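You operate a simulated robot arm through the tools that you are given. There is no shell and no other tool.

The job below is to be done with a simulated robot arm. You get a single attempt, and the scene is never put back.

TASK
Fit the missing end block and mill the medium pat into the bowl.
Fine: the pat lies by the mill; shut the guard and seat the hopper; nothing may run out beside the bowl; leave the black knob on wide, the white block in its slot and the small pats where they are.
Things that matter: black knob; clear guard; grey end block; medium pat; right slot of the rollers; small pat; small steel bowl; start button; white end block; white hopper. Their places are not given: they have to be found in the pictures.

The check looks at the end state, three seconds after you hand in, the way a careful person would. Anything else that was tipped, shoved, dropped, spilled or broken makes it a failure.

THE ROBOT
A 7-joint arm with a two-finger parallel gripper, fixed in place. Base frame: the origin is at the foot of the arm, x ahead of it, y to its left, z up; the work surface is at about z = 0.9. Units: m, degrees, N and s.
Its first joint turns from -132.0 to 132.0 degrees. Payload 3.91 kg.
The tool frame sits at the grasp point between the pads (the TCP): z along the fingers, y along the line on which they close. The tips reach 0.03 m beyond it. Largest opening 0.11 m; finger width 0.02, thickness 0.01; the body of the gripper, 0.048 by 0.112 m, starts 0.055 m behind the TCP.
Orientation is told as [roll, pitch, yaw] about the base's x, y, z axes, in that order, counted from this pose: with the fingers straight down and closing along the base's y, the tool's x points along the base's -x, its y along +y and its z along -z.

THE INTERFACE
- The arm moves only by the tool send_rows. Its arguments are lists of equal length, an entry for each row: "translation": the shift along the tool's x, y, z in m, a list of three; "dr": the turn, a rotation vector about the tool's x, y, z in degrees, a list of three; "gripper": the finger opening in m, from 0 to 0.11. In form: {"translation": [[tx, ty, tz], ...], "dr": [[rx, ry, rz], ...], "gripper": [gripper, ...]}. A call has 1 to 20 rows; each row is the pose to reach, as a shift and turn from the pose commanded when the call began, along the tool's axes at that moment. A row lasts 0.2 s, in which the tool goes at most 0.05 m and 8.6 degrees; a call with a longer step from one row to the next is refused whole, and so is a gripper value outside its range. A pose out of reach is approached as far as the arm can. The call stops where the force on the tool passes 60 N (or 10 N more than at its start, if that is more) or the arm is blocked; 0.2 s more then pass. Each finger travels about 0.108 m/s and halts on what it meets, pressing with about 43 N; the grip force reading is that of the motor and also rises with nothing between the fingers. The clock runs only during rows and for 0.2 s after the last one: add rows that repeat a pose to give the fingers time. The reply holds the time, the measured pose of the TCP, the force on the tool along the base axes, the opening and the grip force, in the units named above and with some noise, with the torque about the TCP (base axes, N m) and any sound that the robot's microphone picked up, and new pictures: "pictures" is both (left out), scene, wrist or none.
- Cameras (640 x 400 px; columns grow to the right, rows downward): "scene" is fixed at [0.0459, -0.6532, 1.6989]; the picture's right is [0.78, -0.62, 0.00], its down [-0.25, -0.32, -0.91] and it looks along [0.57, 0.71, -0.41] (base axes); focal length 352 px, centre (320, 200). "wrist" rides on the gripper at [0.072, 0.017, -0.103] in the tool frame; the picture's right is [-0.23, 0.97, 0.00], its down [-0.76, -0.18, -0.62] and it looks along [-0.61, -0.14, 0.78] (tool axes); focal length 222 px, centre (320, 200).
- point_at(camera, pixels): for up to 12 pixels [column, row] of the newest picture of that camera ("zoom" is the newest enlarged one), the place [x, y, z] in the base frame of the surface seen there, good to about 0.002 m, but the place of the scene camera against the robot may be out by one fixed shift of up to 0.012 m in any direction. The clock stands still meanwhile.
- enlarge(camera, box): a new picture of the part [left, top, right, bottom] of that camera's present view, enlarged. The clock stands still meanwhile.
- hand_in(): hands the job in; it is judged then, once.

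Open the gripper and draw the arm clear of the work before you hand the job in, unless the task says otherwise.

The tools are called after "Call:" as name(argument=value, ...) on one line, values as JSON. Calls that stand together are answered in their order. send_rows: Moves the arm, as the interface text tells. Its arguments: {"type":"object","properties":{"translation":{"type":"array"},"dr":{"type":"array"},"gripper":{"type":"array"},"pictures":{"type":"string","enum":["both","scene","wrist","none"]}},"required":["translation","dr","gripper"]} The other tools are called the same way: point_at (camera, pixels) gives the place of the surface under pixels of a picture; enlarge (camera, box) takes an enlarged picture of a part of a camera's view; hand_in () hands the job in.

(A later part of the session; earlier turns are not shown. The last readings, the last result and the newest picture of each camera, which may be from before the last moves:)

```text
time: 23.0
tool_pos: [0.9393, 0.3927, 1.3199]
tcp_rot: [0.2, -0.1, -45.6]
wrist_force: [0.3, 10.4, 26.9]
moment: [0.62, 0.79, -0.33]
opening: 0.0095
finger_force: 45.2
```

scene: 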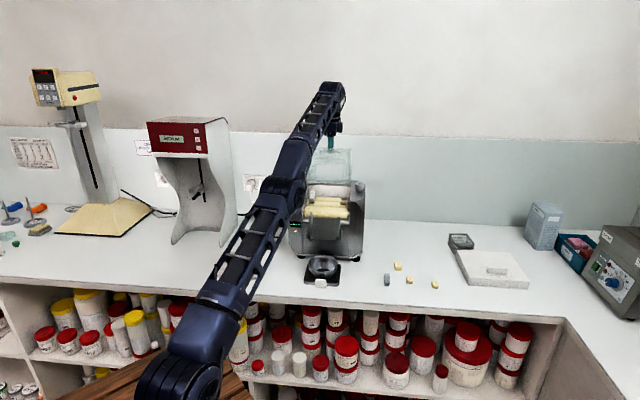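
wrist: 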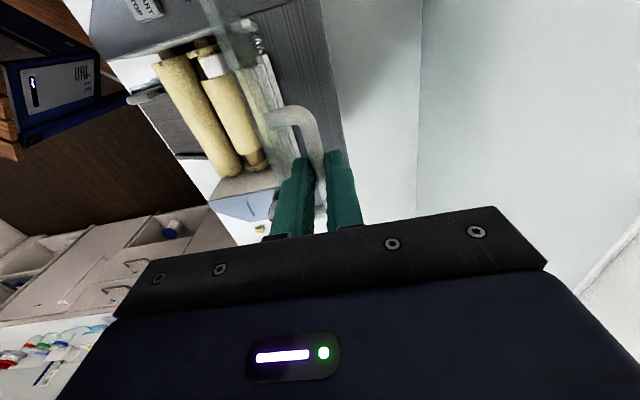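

The guard is past vertical (~104°). Upward force is 27 N, so I'll relax the fingers a little while shifting back slightly, and check.

Call:
send_rows(translation=[[0, 0.0005, -0.001], [0, 0.001, -0.002], [0, 0.001, -0.002]], dr=[[0, 0, 0], [0, 0, 0], [0, 0, 0]], gripper=[0.011, 0.013, 0.013])

```text
time: 23.8
tool_pos: [0.9394, 0.3922, 1.3203]
tcp_rot: [0.2, 0.0, -45.5]
wrist_force: [4.5, 2.8, 32.3]
moment: [-0.52, 0.53, -0.03]
opening: 0.0104
finger_force: 0.0
out of reach, approached as far as the arm can: row 2
```

scene: 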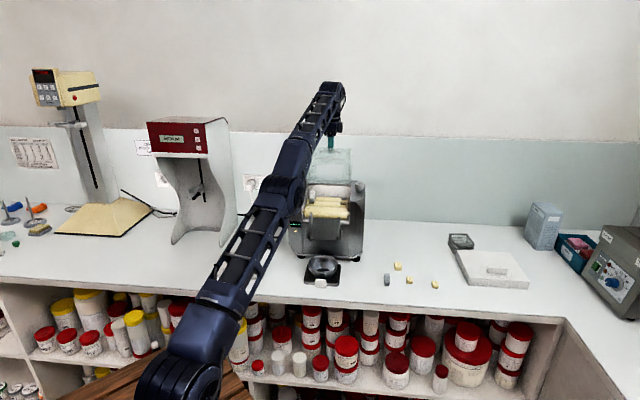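
wrist: 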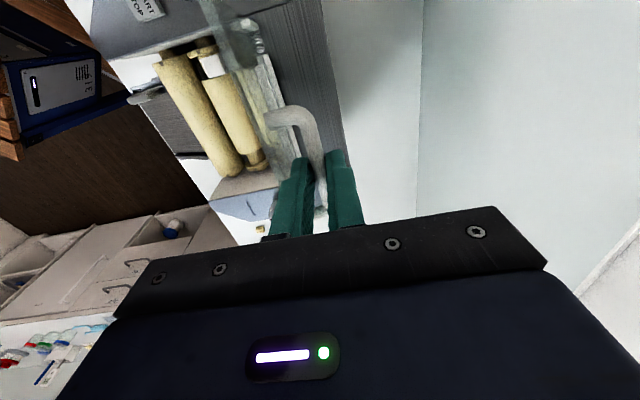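

The arm is at its reach limit here and the front finger is jammed between bar and panel. I'll re-grip and bring the guard back to about 95° (still past vertical), where the finger fits between bar and panel, then release.

Call:
send_rows(translation=[[0, -0.001, 0.0], [0, -0.001, 0.0], [0, -0.0055, -0.002], [0, -0.0105, -0.0038], [0, -0.016, -0.0053], [0, -0.0215, -0.0066], [0, -0.0215, -0.0066]], dr=[[0, 0, 0], [0, 0, 0], [0, 0, 0], [0, 0, 0], [0, 0, 0], [0, 0, 0], [0, 0, 0]], gripper=[0.002, 0.002, 0.002, 0.002, 0.002, 0.002, 0.002])

```text
time: 25.4
tool_pos: [0.9384, 0.3884, 1.326]
tcp_rot: [-0.1, 0.0, -45.5]
wrist_force: [-11.2, -2.0, -31.4]
moment: [0.03, 0.26, -0.31]
opening: 0.0096
finger_force: 44.4
out of reach, approached as far as the arm can: row 4, 5, 6, 7
```

scene: 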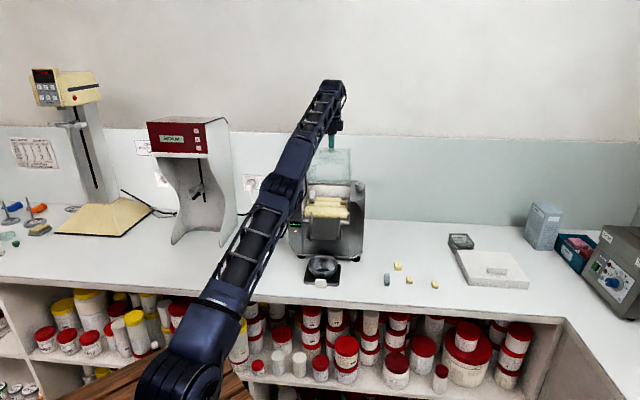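
wrist: 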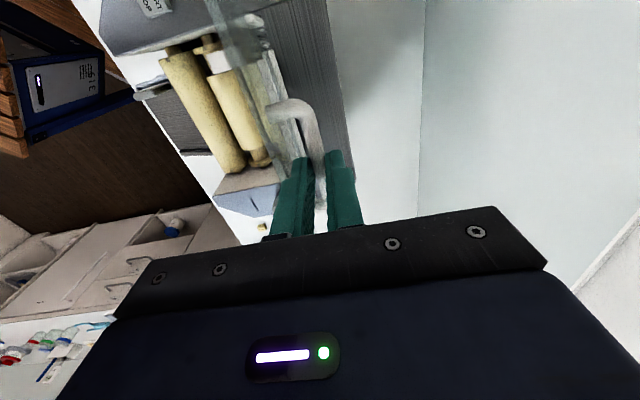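

The arm stuck at the edge of its reach. I'll draw the guard back to a clearly reachable pose (~82–85°) first, keeping the grip.

Call:
send_rows(translation=[[0, -0.006, 0.001], [0, -0.012, 0.001], [0, -0.018, 0.001], [0, -0.024, 0.0015], [0, -0.024, 0.0015]], dr=[[0, 0, 0], [0, 0, 0], [0, 0, 0], [0, 0, 0], [0, 0, 0]], gripper=[0.002, 0.002, 0.002, 0.002, 0.002])

```text
time: 26.6
tool_pos: [0.9388, 0.3876, 1.3281]
tcp_rot: [0.0, 0.0, -45.5]
wrist_force: [-8.5, -3.8, -30.6]
moment: [-0.2, 0.11, -0.34]
opening: 0.0095
finger_force: 44.8
out of reach, approached as far as the arm can: row 1, 2, 3, 4, 5
```

scene: 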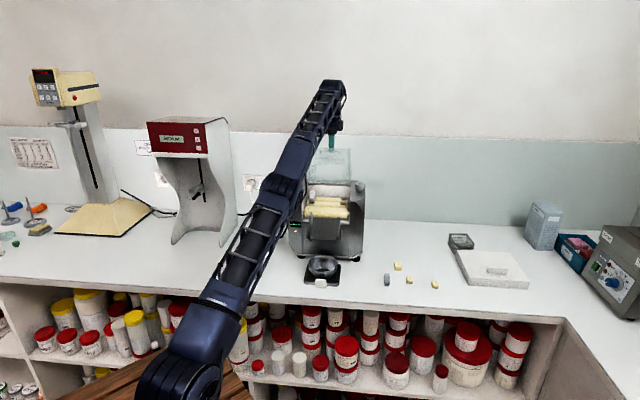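
wrist: 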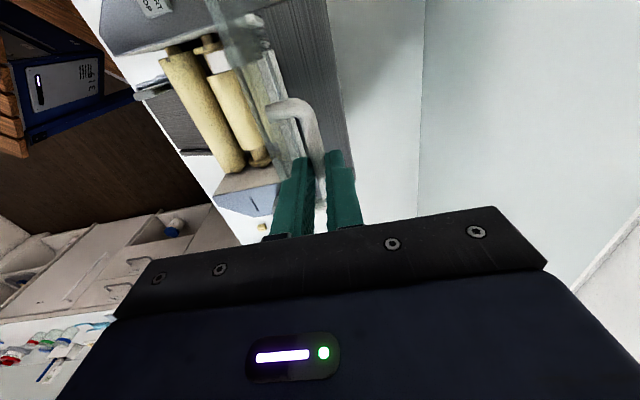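

The inward move is refused at the stretched-elbow limit. I'll try leaning the gripper body back (rotation about tool x), which swings the tool point inward about the wrist, staying gripped on the bar.

Call:
send_rows(translation=[[0, -0.008, 0.003], [0, -0.016, 0.005], [0, -0.02, 0.006], [0, -0.02, 0.006]], dr=[[4, 0, 0], [8, 0, 0], [10, 0, 0], [10, 0, 0]], gripper=[0.002, 0.002, 0.002, 0.002])

```text
time: 27.4
tool_pos: [0.9229, 0.355, 1.3407]
tcp_rot: [-5.4, -0.4, -45.3]
wrist_force: [-1.4, 2.9, 5.7]
moment: [0.09, 0.05, 0.06]
opening: 0.0001
finger_force: 37.6
out of reach, approached as far as the arm can: row 1, 2, 3, 4
stopped in row 4: the force on the tool passed its limit at 153 N (the readings are from after the stop); the commanded pose is now the measured one
```

scene: 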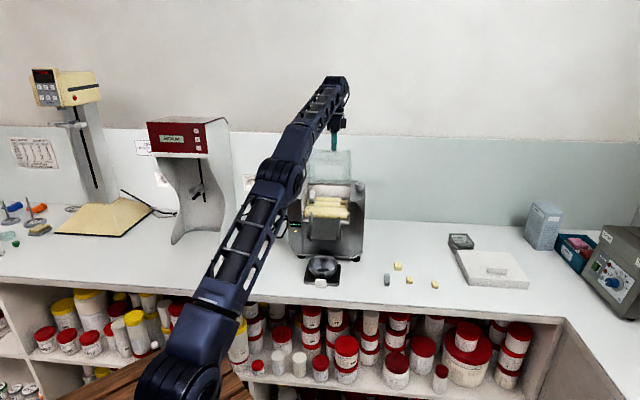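
wrist: 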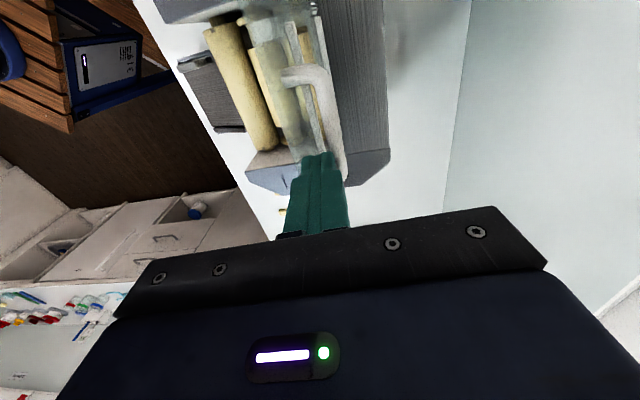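

The fingers slipped off the handle (opening ≈0) after a force peak; the guard still appears open. I'll inspect it before moving.

Call:
enlarge(camera="scene", box=[280, 110, 390, 260])

Call:
enlarge(camera="wrist", box=[170, 0, 420, 210])

```text
2.67 times, centred on (335, 185) of scene
```

zoom: 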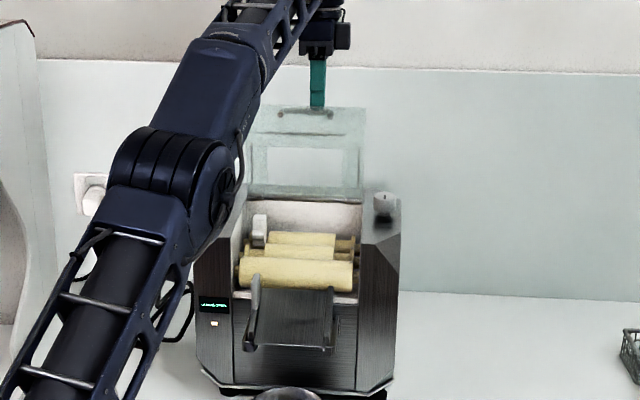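

```text
1.90 times, centred on (295, 105) of wrist
```

zoom: 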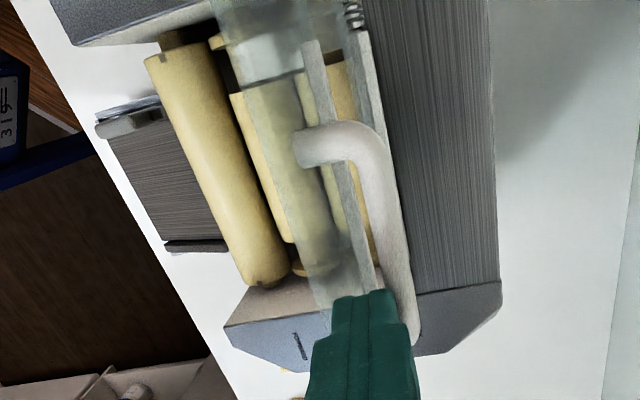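

The guard is standing open (window visible upright at (305,150) of the zoom). I'll measure where the handle, panel edge and fingertips are before withdrawing.

Call:
point_at(camera="zoom", pixels=[[310, 148], [350, 135], [385, 200], [400, 270], [412, 320], [350, 305], [380, 300], [350, 230], [310, 60], [230, 60], [330, 270], [365, 60]])

Call:
point_at(camera="scene", pixels=[[329, 152], [317, 152], [340, 153], [330, 147], [309, 165], [350, 165], [329, 160], [330, 182], [306, 184], [347, 184], [320, 150], [338, 152]])

```text
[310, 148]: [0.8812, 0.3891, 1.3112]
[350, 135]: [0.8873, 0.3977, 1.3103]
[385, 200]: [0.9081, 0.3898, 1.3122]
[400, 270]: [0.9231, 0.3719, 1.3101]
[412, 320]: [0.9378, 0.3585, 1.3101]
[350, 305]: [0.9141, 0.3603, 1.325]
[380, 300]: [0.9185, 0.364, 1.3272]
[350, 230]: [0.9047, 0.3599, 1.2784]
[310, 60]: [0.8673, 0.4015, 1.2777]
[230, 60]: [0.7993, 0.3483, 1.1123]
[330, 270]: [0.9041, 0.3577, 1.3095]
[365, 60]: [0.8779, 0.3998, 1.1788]
```

```text
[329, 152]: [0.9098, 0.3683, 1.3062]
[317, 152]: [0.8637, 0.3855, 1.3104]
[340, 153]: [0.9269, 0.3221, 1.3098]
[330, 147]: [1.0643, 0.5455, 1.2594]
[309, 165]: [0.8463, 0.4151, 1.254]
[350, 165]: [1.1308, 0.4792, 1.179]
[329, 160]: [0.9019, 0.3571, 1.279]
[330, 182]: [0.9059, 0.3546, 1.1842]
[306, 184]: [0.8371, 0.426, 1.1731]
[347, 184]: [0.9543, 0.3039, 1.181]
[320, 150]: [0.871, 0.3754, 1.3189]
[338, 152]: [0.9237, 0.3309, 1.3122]
```

The guard stands at about 91° with the closed fingertips just above the gap between panel and bar. I'll withdraw straight up while levelling the tool, and see whether the guard stays.

Call:
send_rows(translation=[[0, -0.0007, -0.008], [0, -0.0014, -0.016], [0, -0.0021, -0.024], [0, -0.0028, -0.03], [0, -0.0028, -0.03]], dr=[[-1.5, 0, 0], [-3, 0, 0], [-4.5, 0, 0], [-5.4, 0, 0], [-5.4, 0, 0]], gripper=[0.0, 0.0, 0.0, 0.0, 0.0])

```text
time: 28.6
tool_pos: [0.9236, 0.3555, 1.3707]
tcp_rot: [-0.1, -0.4, -45.4]
wrist_force: [0.3, 0.5, -0.1]
moment: [0.01, 0.03, 0.0]
opening: 0.0
finger_force: 37.9
```

scene: 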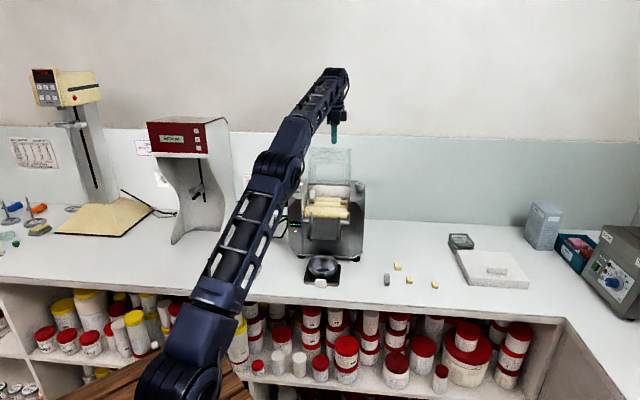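
wrist: 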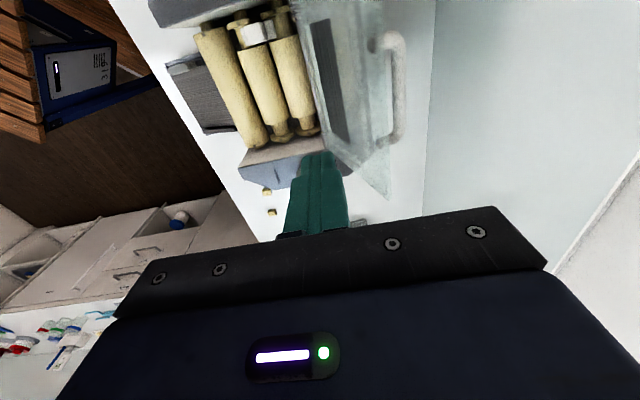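

The tool is clear with zero force, and the guard has swung further open by itself and rests there. I'll enlarge the rollers to study the white block and the empty slot.

Call:
enlarge(camera="wrist", box=[180, 0, 330, 160])

Call:
enlarge(camera="scene", box=[285, 140, 370, 230])

```text
2.50 times, centred on (255, 80) of wrist
```

zoom: 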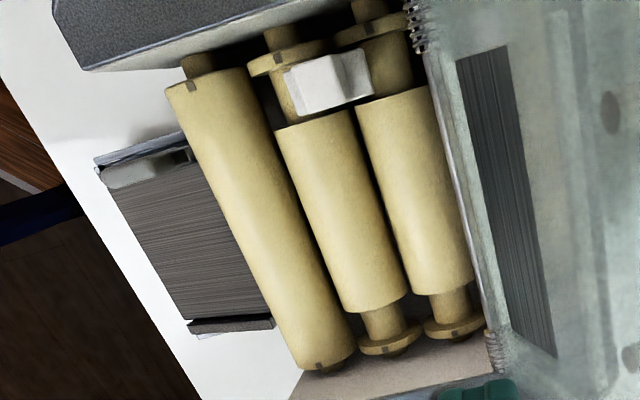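

```text
4.44 times, centred on (328, 185) of scene
```

zoom: 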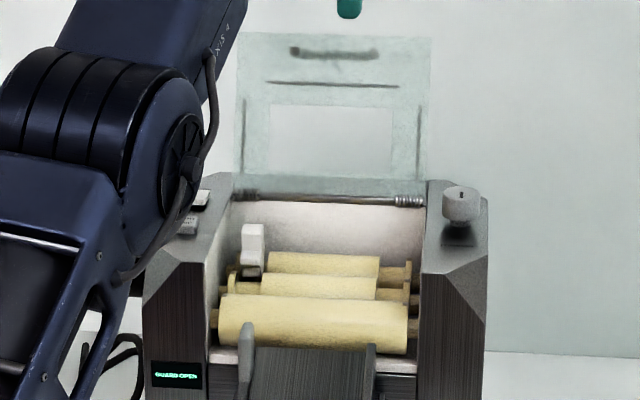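

Display reads "GUARD OPEN"; the white block straddles the middle and rear roller necks at the left, and the same necks at the right are empty. Now I'll move over to the grey block at about (0.88,0.01) for a close look.

Call:
send_rows(translation=[[0, -0.045, 0], [0, -0.09, 0], [-0.035, -0.125, 0], [-0.07, -0.155, 0], [-0.105, -0.185, 0], [-0.14, -0.215, 0], [-0.175, -0.245, 0], [-0.214, -0.275, 0], [-0.214, -0.275, 0.045], [-0.214, -0.275, 0.09], [-0.214, -0.275, 0.135], [-0.214, -0.275, 0.18], [-0.214, -0.275, 0.225], [-0.214, -0.275, 0.265], [-0.214, -0.275, 0.265]], dr=[[0, 0, 0], [0, 0, 0], [0, 0, 0], [0, 0, 0], [0, 0, 0], [0, 0, 0], [0, 0, 0], [0, 0, 0], [0, 0, 0], [0, 0, 0], [0, 0, 0], [0, 0, 0], [0, 0, 0], [0, 0, 0], [0, 0, 0]], gripper=[0.0, 0.0, 0.02, 0.04, 0.06, 0.06, 0.06, 0.06, 0.06, 0.06, 0.06, 0.06, 0.06, 0.06, 0.06])

```text
time: 31.9
tool_pos: [0.8791, 0.0093, 1.1081]
tcp_rot: [-0.1, -0.4, -45.3]
wrist_force: [-0.4, -0.1, 0.1]
moment: [0.0, -0.02, 0.0]
opening: 0.0601
finger_force: 0.2
```

scene: 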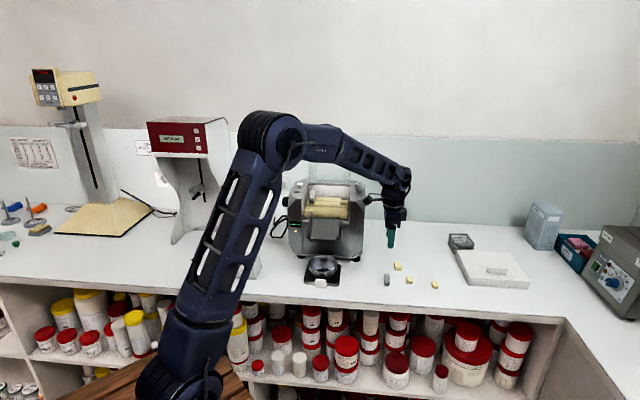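
wrist: 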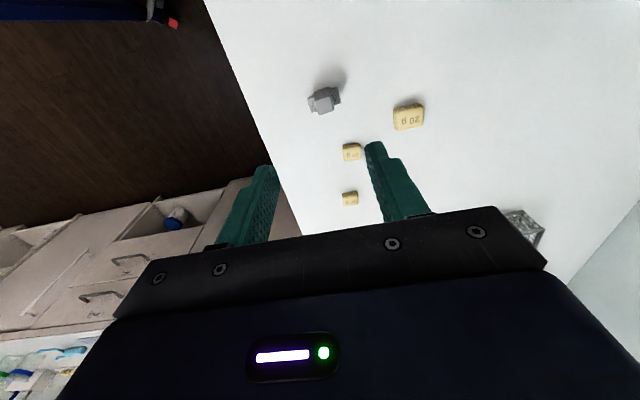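

The grey block is at (325,100), the 20 g pat at (408,116), and the 10 g pats at (352,152) and (350,198). I'll enlarge the block and the pat and measure.

Call:
enlarge(camera="wrist", box=[380, 90, 440, 140])

Call:
point_at(camera="zoom", pixels=[[160, 150], [480, 105], [160, 290], [490, 240], [330, 200], [320, 330], [130, 170], [500, 180]])

Call:
enlarge(camera="wrist", box=[295, 75, 355, 125])

Call:
point_at(camera="zoom", pixels=[[220, 180], [400, 150], [320, 210], [300, 280], [420, 250], [450, 200], [160, 250], [350, 130]])

```text
8.00 times, centred on (410, 115) of wrist
```

zoom: 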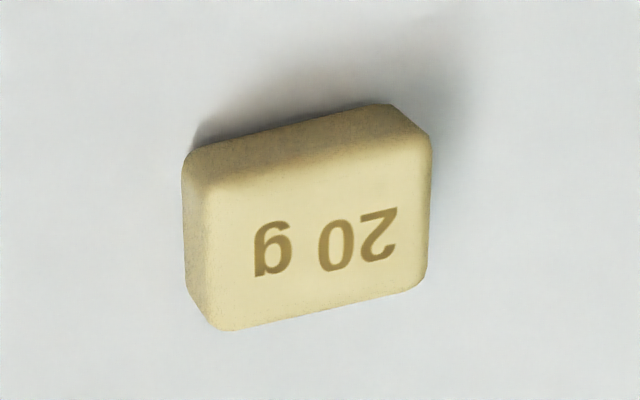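

```text
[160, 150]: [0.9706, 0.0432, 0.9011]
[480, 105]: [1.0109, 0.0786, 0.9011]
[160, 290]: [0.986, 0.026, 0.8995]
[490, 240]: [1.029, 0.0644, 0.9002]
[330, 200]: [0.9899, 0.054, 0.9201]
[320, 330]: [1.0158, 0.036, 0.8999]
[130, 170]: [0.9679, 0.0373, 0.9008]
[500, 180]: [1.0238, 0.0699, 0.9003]
```

```text
8.00 times, centred on (325, 100) of wrist
```

zoom: 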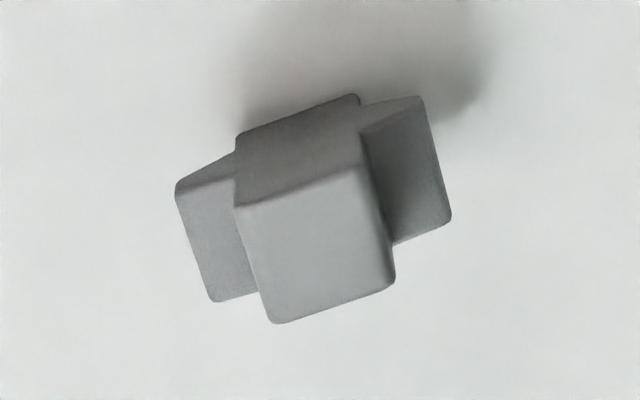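

```text
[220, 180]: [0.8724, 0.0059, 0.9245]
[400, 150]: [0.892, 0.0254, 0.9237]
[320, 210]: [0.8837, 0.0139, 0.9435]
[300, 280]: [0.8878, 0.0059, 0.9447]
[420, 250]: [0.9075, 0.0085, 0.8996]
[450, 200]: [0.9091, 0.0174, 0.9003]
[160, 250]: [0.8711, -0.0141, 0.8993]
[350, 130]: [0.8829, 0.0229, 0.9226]
```

The grey block is a plus-shaped piece standing upright: square head with wings running along ~45° (matching the front-back direction of the mill). I'll measure the head's corners accurately.

Call:
point_at(camera="zoom", pixels=[[316, 244], [245, 212], [358, 172], [388, 278], [276, 316], [300, 188], [330, 300], [256, 265], [374, 225], [205, 240], [415, 160], [425, 210]])

```text
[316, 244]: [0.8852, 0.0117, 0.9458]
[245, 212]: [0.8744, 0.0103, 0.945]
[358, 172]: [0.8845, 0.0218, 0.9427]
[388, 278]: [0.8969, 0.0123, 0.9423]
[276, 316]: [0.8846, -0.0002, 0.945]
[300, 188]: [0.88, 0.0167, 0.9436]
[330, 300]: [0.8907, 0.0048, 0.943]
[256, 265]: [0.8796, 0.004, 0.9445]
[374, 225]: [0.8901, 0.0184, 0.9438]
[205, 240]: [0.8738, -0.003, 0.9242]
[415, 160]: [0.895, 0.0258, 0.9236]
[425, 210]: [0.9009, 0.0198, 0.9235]
```

Head centre ≈(0.885,0.011), top z 0.9445, wing tops 0.924. I'll descend over it with fingers open to 0.045, stopping above it first at z=1.0 to verify alignment.

Call:
send_rows(translation=[[-0.003, 0.0055, 0.03], [-0.003, 0.0055, 0.07], [-0.003, 0.0055, 0.108], [-0.003, 0.0055, 0.108]], dr=[[0, 0, 0], [0, 0.2, 0], [0, 0.4, 0], [0, 0.4, 0]], gripper=[0.045, 0.045, 0.045, 0.045], pictures="wrist")

Call:
enlarge(camera="wrist", box=[260, 110, 380, 210])

```text
time: 32.9
tool_pos: [0.8874, 0.0089, 1.0003]
tcp_rot: [-0.1, 0.0, -45.4]
wrist_force: [0.6, -0.6, -0.3]
moment: [-0.01, -0.01, -0.02]
opening: 0.0449
finger_force: 0.1
```

wrist: 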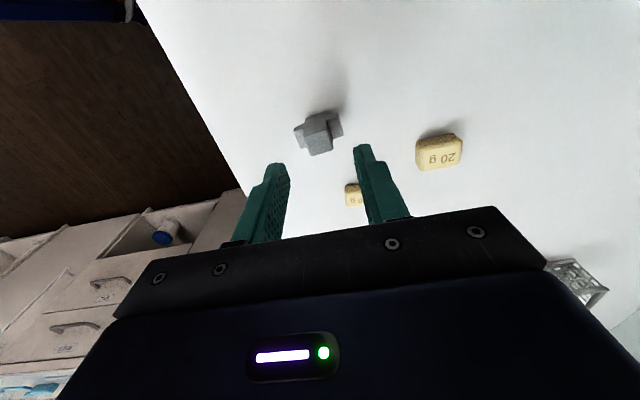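

```text
4.00 times, centred on (320, 160) of wrist
```

zoom: 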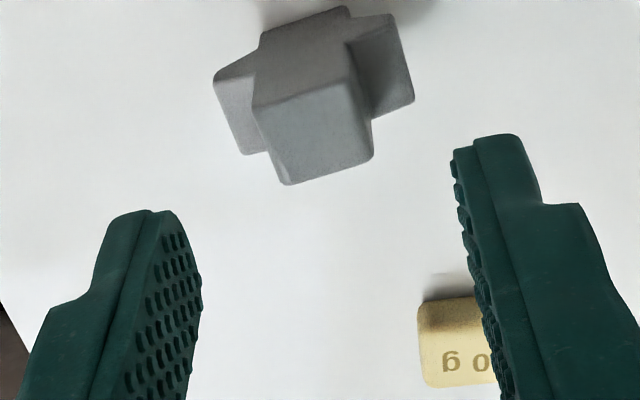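

Closer now; I re-measure the head from this height.

Call:
point_at(camera="zoom", pixels=[[257, 105], [355, 75], [370, 155], [290, 180], [318, 130], [225, 100], [395, 60], [270, 145], [362, 115], [305, 92]])

```text
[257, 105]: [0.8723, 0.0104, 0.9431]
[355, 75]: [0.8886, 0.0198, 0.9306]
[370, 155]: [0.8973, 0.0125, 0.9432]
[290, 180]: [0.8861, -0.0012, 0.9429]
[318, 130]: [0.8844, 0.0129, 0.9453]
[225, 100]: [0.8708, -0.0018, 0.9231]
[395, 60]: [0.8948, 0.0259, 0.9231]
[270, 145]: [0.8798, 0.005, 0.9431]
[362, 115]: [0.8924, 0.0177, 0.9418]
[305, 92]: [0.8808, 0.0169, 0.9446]
```

Head centre ≈(0.886,0.011): shift +2.5 mm in tool x, then descend to TCP z≈0.958 and close on the head above the wings.

Call:
send_rows(translation=[[0.0025, 0.0007, 0.01], [0.0025, 0.0007, 0.025], [0.0025, 0.0007, 0.042], [0.0025, 0.0007, 0.042]], dr=[[0, 0, 0], [0, 0, 0], [0, 0, 0], [0, 0, 0]], gripper=[0.045, 0.045, 0.045, 0.045], pictures="wrist")

Call:
enlarge(camera="wrist", box=[260, 110, 380, 210])

```text
time: 33.9
tool_pos: [0.8846, 0.0116, 0.9569]
tcp_rot: [-0.1, 0.0, -45.3]
wrist_force: [-0.3, -0.1, 0.4]
moment: [0.0, -0.01, 0.01]
opening: 0.0451
finger_force: 0.0
```

wrist: 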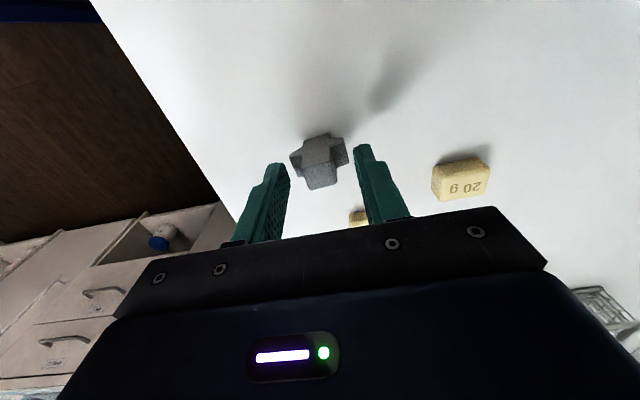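

```text
4.00 times, centred on (320, 160) of wrist
```

zoom: 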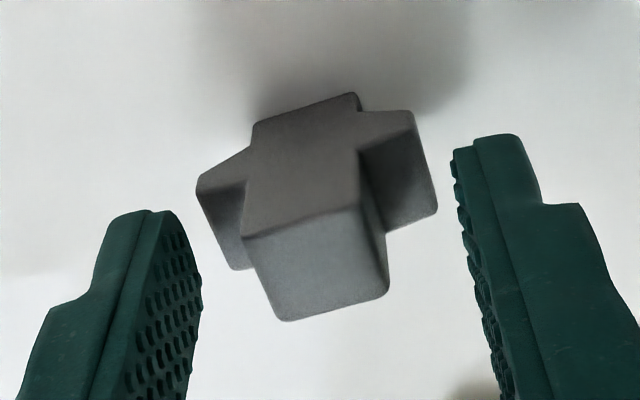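

The head sits centred between the fingers; a 1.5 mm tweak in tool x, then close.

Call:
send_rows(translation=[[0.0015, 0, 0], [0.0015, 0, 0], [0.0015, 0, 0], [0.0015, 0, 0], [0.0015, 0, 0]], dr=[[0, 0, 0], [0, 0, 0], [0, 0, 0], [0, 0, 0], [0, 0, 0]], gripper=[0.045, 0.03, 0.02, 0.01, 0.008], pictures="wrist")

```text
time: 35.0
tool_pos: [0.8834, 0.0137, 0.9585]
tcp_rot: [-0.2, 0.1, -45.4]
wrist_force: [0.7, -0.5, 0.0]
moment: [0.0, 0.0, 0.02]
opening: 0.0191
finger_force: 42.9
```

wrist: 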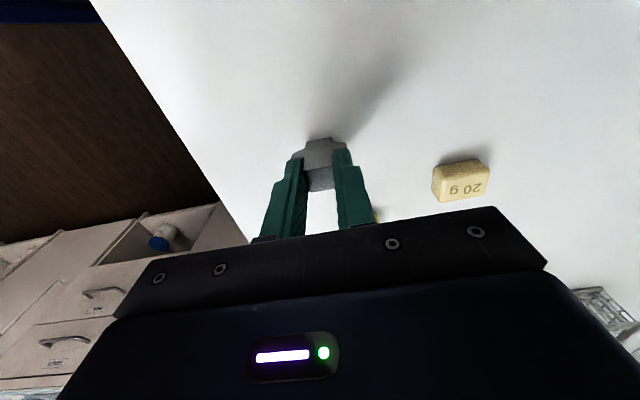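

Gripped at opening 0.0191. Lifting straight up and checking.

Call:
send_rows(translation=[[0, 0, -0.02], [0, 0, -0.06], [0, 0, -0.105], [0, 0, -0.15], [0, 0, -0.19], [0, 0, -0.19]], dr=[[0, 0, 0], [0, 0, 0], [0, 0, 0], [0, 0, 0], [0, 0, 0], [0, 0, 0]], gripper=[0.008, 0.008, 0.008, 0.008, 0.008, 0.008])

Call:
enlarge(camera="wrist", box=[260, 110, 380, 210])

Call:
enlarge(camera="scene", box=[360, 190, 430, 260])

```text
time: 36.5
tool_pos: [0.8802, 0.0114, 1.1498]
tcp_rot: [-0.1, -0.1, -45.2]
wrist_force: [0.6, 1.0, -0.8]
moment: [-0.02, -0.01, -0.01]
opening: 0.0188
finger_force: 43.1
```

scene: 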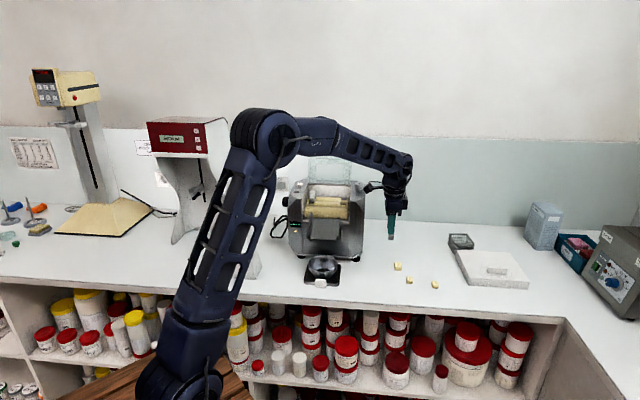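
wrist: 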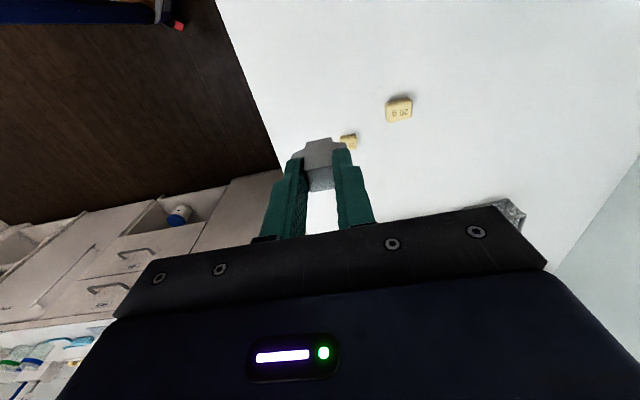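

```text
4.00 times, centred on (320, 160) of wrist
```

zoom: 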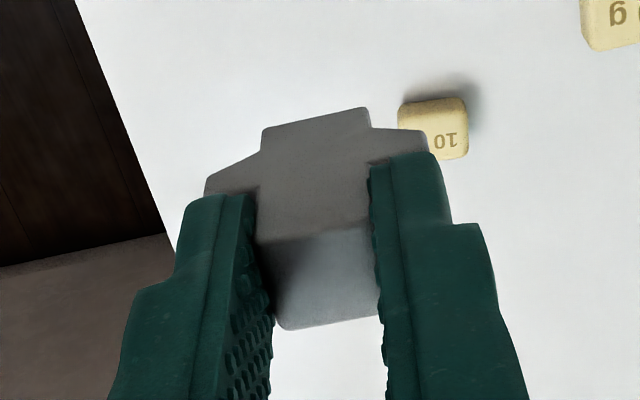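

```text
5.71 times, centred on (395, 225) of scene
```

zoom: 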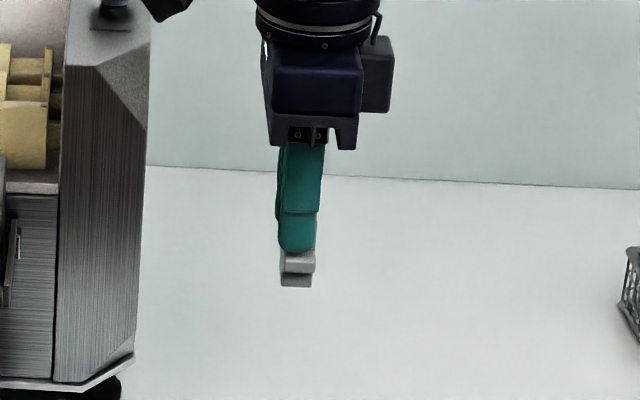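

The block is held well, hanging upright below the fingers. I'll go up and across to above the right end of the rollers, keeping yaw −45°, to measure the slot and the white block.

Call:
send_rows(translation=[[0, 0, -0.045], [0, 0, -0.09], [0, 0, -0.135], [0.01, 0.01, -0.175], [0.04, 0.04, -0.19], [0.073, 0.074, -0.19], [0.106, 0.107, -0.19], [0.139, 0.14, -0.19], [0.172, 0.173, -0.19], [0.195, 0.198, -0.17], [0.208, 0.2103, -0.14], [0.208, 0.2103, -0.14]], dr=[[0, 0, 0], [0, 0, 0], [0, 0, 0], [0, 0, 0], [0, 0, 0], [0, 0, 0], [0, 0, 0], [0, 0, 0], [0, 0, 0], [0, 0, 0], [0, 0, 0], [0, 0, 0]], gripper=[0.008, 0.008, 0.008, 0.008, 0.008, 0.008, 0.008, 0.008, 0.008, 0.008, 0.008, 0.008])

Call:
enlarge(camera="wrist", box=[200, 0, 440, 200])

```text
time: 39.0
tool_pos: [0.8875, 0.3093, 1.2889]
tcp_rot: [-0.1, -0.1, -45.3]
wrist_force: [-0.3, -0.3, -0.8]
moment: [0.02, 0.03, 0.0]
opening: 0.0188
finger_force: 43.5
```

scene: 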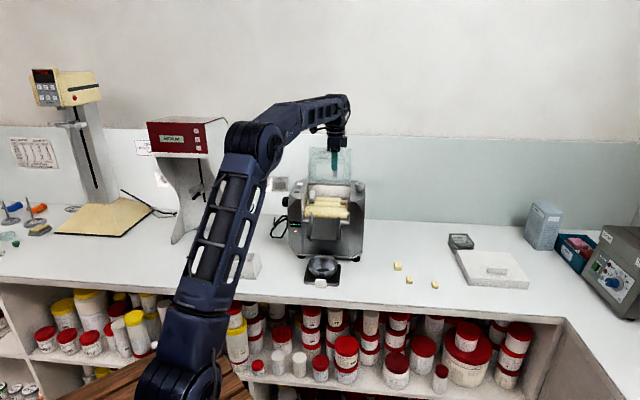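
wrist: 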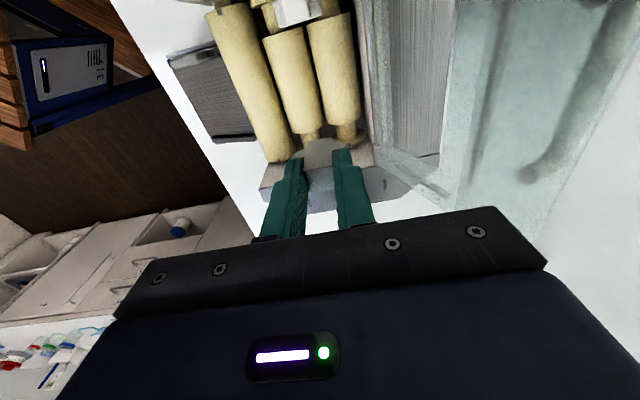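

```text
2.00 times, centred on (320, 100) of wrist
```

zoom: 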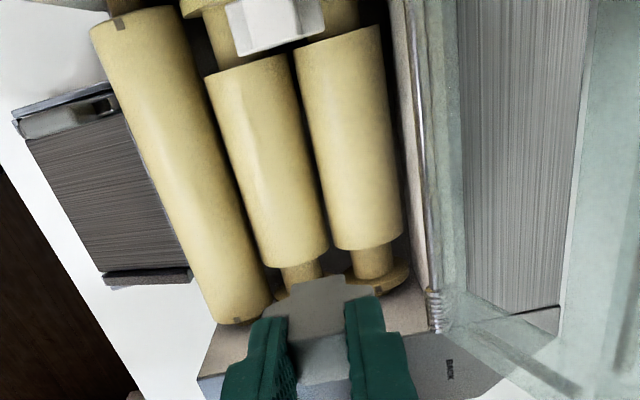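

White block visible at the top (285,10), the right necks at (300,135) and (375,260 in zoom). I measure the roller ends, necks and flanges plus the white block.

Call:
enlarge(camera="wrist", box=[270, 90, 390, 170])

Call:
point_at(camera="wrist", pixels=[[297, 10], [281, 17], [320, 11], [284, 3], [310, 20], [293, 24], [301, 100], [340, 90], [312, 135], [349, 130], [330, 124], [352, 142]])

Call:
point_at(camera="zoom", pixels=[[130, 195], [190, 200], [230, 160], [260, 185], [330, 190], [360, 160], [420, 175], [450, 130], [460, 210], [400, 215], [150, 240], [420, 250]])

```text
5.00 times, centred on (330, 130) of wrist
```

zoom: 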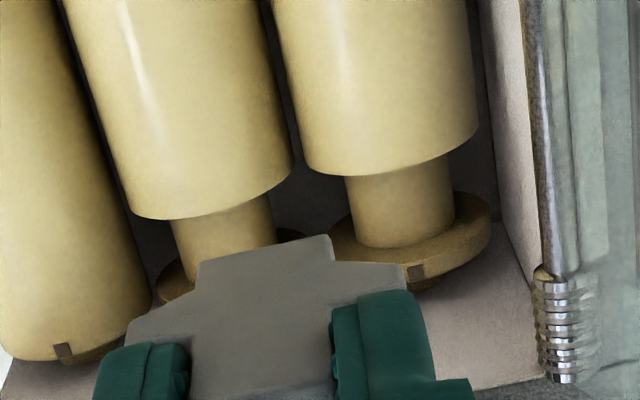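

```text
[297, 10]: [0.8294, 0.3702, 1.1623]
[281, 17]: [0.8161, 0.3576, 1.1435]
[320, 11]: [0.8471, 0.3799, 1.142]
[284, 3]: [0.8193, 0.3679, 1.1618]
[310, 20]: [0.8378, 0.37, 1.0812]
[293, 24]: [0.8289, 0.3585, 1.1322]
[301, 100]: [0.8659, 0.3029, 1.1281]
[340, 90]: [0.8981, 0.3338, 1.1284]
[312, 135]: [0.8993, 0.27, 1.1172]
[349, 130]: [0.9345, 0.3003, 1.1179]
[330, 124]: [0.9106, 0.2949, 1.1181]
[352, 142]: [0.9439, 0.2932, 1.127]
```

```text
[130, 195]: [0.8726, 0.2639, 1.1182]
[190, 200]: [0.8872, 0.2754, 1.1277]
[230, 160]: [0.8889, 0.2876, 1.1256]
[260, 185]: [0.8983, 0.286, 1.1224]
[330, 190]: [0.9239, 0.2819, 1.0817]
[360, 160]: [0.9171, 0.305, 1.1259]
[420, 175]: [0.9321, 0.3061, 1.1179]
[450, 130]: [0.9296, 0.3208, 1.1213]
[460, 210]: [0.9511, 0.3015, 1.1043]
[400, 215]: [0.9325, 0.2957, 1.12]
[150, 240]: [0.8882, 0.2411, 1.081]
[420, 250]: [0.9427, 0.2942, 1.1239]
```

I want a closer look at how the white block sits, to copy its height and position.

Call:
enlarge(camera="scene", box=[295, 172, 365, 222])

Call:
enlarge(camera="wrist", box=[250, 0, 350, 40])

```text
8.00 times, centred on (330, 197) of scene
```

zoom: 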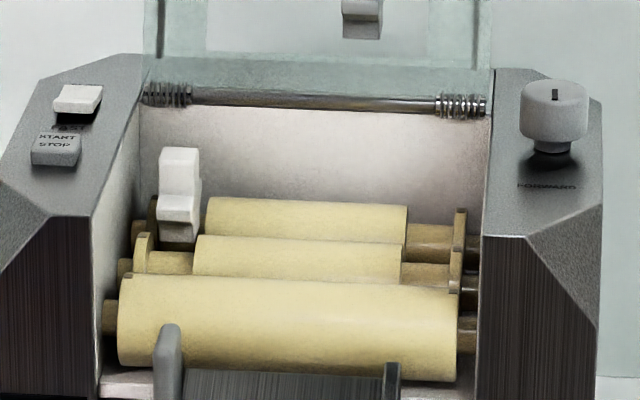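

```text
6.40 times, centred on (300, 20) of wrist
```

zoom: 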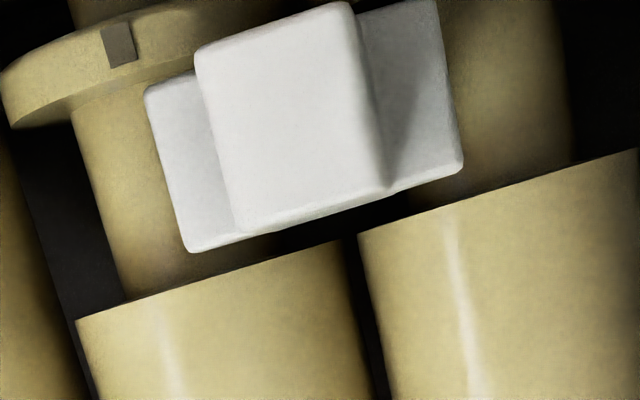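

I measure the white block's corners, the left flange and the left roller ends for mirroring.

Call:
point_at(camera="zoom", pixels=[[155, 100], [192, 240], [430, 10], [455, 160], [205, 55], [345, 10], [245, 222], [380, 185], [290, 120], [170, 170], [420, 90], [120, 80]])

Call:
point_at(camera="zoom", pixels=[[90, 325], [330, 250], [370, 240], [630, 160], [200, 320], [500, 240], [120, 200], [500, 60], [30, 100], [480, 150], [150, 270], [100, 110]])

```text
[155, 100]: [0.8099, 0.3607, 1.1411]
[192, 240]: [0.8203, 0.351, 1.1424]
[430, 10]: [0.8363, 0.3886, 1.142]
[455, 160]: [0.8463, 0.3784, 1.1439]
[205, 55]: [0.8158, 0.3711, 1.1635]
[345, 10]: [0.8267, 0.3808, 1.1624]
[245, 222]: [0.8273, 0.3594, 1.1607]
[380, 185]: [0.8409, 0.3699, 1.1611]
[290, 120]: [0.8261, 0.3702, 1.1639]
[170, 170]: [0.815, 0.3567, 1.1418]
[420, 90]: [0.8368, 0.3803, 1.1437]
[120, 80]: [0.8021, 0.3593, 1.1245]
```

```text
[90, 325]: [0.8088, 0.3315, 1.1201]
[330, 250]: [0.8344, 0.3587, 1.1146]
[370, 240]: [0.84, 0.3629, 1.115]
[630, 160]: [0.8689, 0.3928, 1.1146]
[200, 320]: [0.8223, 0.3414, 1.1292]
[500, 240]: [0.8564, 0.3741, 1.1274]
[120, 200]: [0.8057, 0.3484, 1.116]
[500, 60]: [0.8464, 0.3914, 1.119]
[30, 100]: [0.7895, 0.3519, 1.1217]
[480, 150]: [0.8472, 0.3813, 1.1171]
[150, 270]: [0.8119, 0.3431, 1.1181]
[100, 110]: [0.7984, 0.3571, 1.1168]
```

I check the white block's visible foot depth with the scene camera, comparing against its head to cancel the camera shift.

Call:
enlarge(camera="scene", box=[305, 185, 329, 205])

Call:
point_at(camera="zoom", pixels=[[200, 60], [200, 100], [190, 180], [190, 195], [185, 215], [190, 250], [190, 275], [190, 300], [190, 320], [190, 340], [190, 360], [120, 330]])

```text
16.00 times, centred on (317, 195) of scene
```

zoom: 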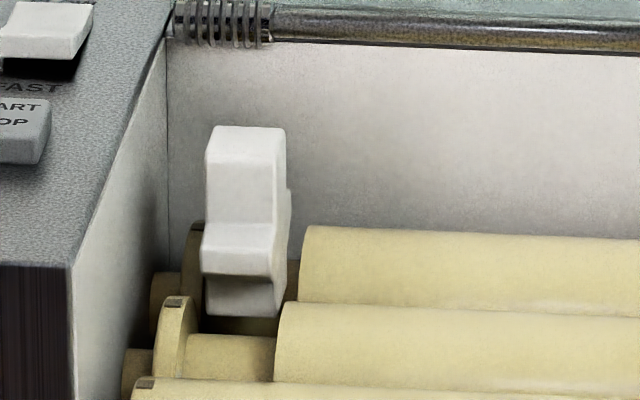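

```text
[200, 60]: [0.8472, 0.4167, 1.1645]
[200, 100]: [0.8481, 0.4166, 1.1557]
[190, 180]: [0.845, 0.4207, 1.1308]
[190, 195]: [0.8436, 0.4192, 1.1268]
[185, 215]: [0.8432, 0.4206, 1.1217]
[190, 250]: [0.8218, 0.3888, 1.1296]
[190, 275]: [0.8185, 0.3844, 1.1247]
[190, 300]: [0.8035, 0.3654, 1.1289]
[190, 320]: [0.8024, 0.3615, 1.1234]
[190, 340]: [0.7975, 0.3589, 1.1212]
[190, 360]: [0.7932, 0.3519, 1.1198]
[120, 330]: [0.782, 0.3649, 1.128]
```

I sample the block itself (column ~245).

Call:
point_at(camera="zoom", pixels=[[245, 140], [245, 165], [245, 215], [240, 228], [240, 245], [240, 265], [240, 285], [240, 300], [240, 312], [240, 325], [240, 340], [240, 355]])

```text
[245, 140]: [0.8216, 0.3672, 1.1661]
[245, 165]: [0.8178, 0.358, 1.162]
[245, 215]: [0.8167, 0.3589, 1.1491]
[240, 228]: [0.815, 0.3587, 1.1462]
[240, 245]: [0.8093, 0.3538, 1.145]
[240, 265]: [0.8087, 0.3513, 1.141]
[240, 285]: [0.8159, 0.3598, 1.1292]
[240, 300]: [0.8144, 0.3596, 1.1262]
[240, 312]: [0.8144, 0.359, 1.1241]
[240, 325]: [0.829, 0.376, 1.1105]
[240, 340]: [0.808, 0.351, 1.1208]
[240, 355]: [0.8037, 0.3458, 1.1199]
```

White block: centre (u≈0.3165, v≈0.8497 in mill axes), head top z≈1.1625, 4 mm off the roller end. Mirrored target for the grey one: u≈0.438. I move 33 mm along the rollers to the right and lower to keep the block's foot ~1.5 cm above the rollers.

Call:
send_rows(translation=[[-0.017, 0, 0], [-0.0334, 0, 0.01], [-0.0334, 0, 0.04], [-0.0334, 0, 0.07], [-0.0334, 0, 0.085], [-0.0334, 0, 0.085]], dr=[[0, 0, 0], [0, 0, 0], [0, 0, 0], [0, 0, 0], [0, 0, 0], [0, 0, 0]], gripper=[0.008, 0.008, 0.008, 0.008, 0.008, 0.008])

Call:
enlarge(camera="wrist", box=[240, 80, 400, 200])

Call:
enlarge(camera="scene", box=[315, 172, 365, 212])

```text
time: 40.5
tool_pos: [0.9099, 0.2837, 1.204]
tcp_rot: [-0.1, 0.0, -45.5]
wrist_force: [-0.8, 0.3, 0.0]
moment: [0.01, -0.04, 0.01]
opening: 0.0188
finger_force: 42.7
```

scene: 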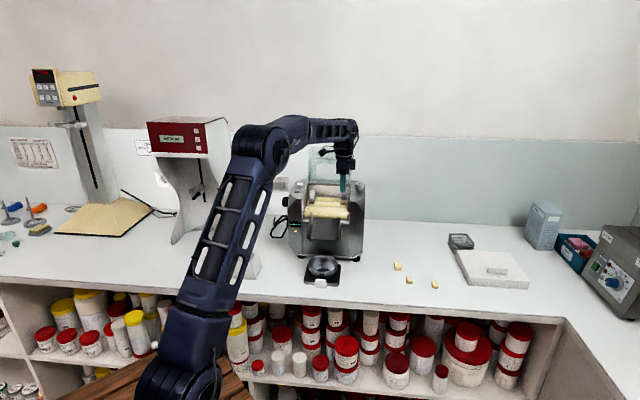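
wrist: 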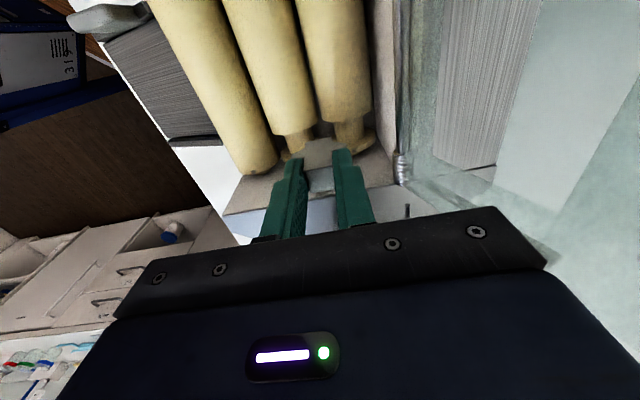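

```text
3.33 times, centred on (320, 140) of wrist
```

zoom: 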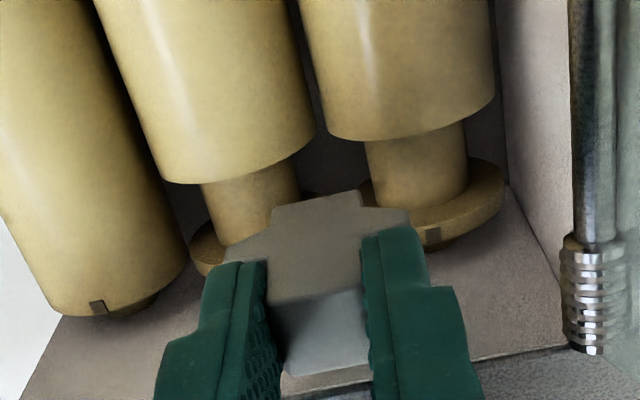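

```text
10.00 times, centred on (340, 192) of scene
```

zoom: 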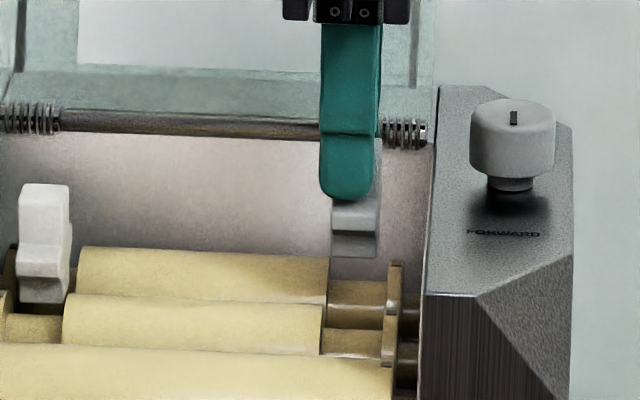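

The block hangs over the gap between roller end and flange (≈2–3 mm gap each side in the scene zoom). I'll check the front-back centring between the two necks from this wrist view.

Call:
enlarge(camera="wrist", box=[240, 80, 400, 200])

Call:
point_at(camera="zoom", pixels=[[205, 200], [250, 200], [293, 180], [255, 230], [370, 160], [415, 160], [462, 150], [420, 195], [215, 100], [405, 60], [316, 330], [316, 250]])

```text
3.33 times, centred on (320, 140) of wrist
```

zoom: 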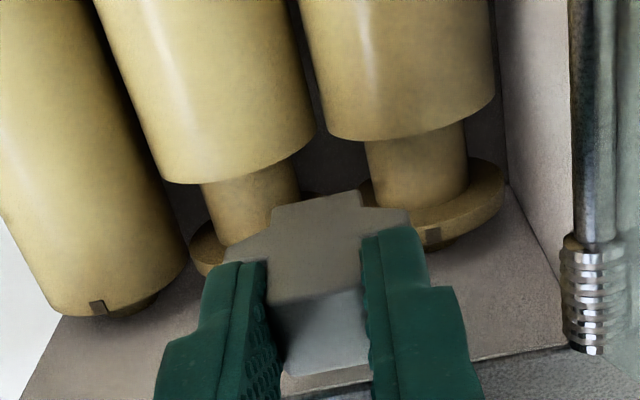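

```text
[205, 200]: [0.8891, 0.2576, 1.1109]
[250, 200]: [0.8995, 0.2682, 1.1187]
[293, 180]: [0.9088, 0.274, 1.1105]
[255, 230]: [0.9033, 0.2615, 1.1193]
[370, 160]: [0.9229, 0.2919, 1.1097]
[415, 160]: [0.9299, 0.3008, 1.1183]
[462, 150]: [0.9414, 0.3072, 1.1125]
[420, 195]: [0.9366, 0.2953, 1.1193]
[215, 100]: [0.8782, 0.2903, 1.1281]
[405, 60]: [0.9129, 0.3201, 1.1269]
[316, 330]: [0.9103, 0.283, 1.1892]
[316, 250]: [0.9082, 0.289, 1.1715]
```

Centring looks right (block v≈0.849–0.850, target 0.850; u≈0.4386). I'll lower in small steps to just above the expected seat and read the force.

Call:
send_rows(translation=[[0, 0.0006, 0.005], [0, 0.0006, 0.01], [0, 0.0006, 0.015], [0, 0.0006, 0.02], [0, 0.0006, 0.02]], dr=[[0, 0, 0], [0, 0, 0], [0, 0, 0], [0, 0, 0], [0, 0, 0]], gripper=[0.008, 0.008, 0.008, 0.008, 0.008])

Call:
enlarge(camera="scene", box=[315, 172, 365, 212])

Call:
enlarge(camera="wrist", box=[240, 80, 400, 200])

```text
time: 41.6
tool_pos: [0.9109, 0.2859, 1.183]
tcp_rot: [-0.1, 0.0, -45.3]
wrist_force: [0.2, -0.1, -0.5]
moment: [0.01, 0.01, -0.01]
opening: 0.0188
finger_force: 43.4
```

scene: 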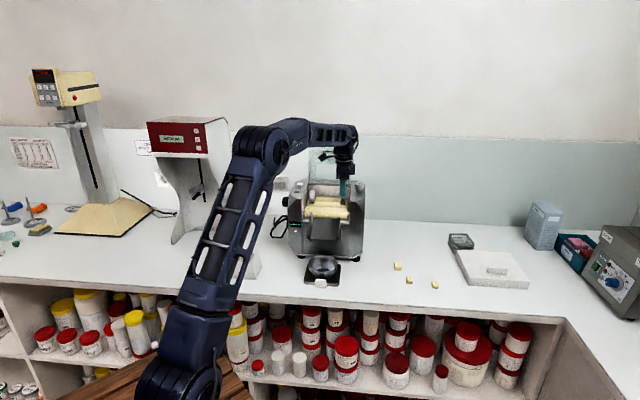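
wrist: 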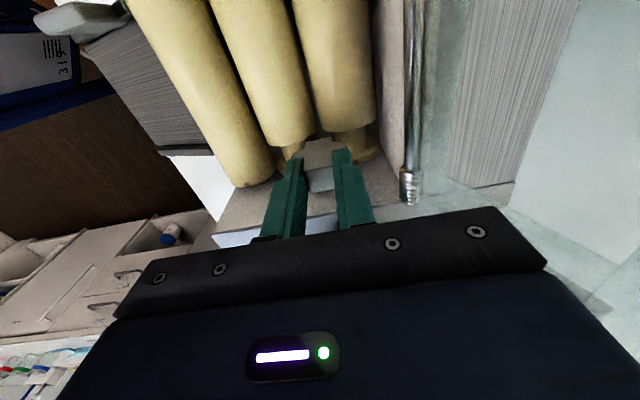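

```text
10.00 times, centred on (340, 192) of scene
```

zoom: 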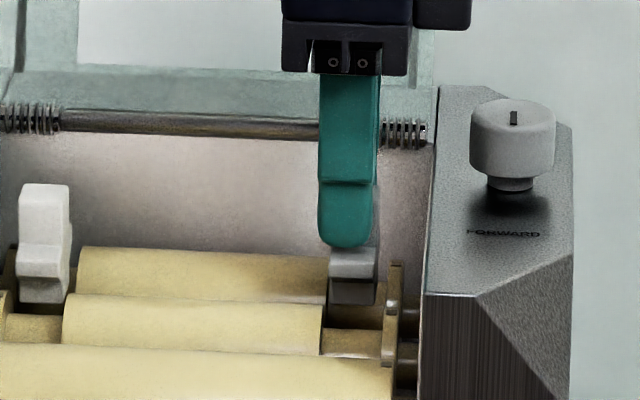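

```text
3.33 times, centred on (320, 140) of wrist
```

zoom: 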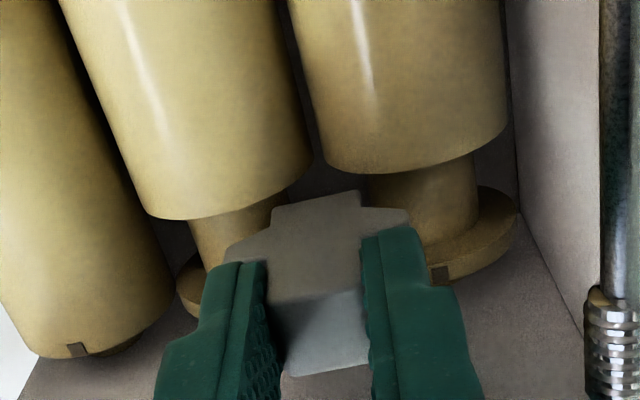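

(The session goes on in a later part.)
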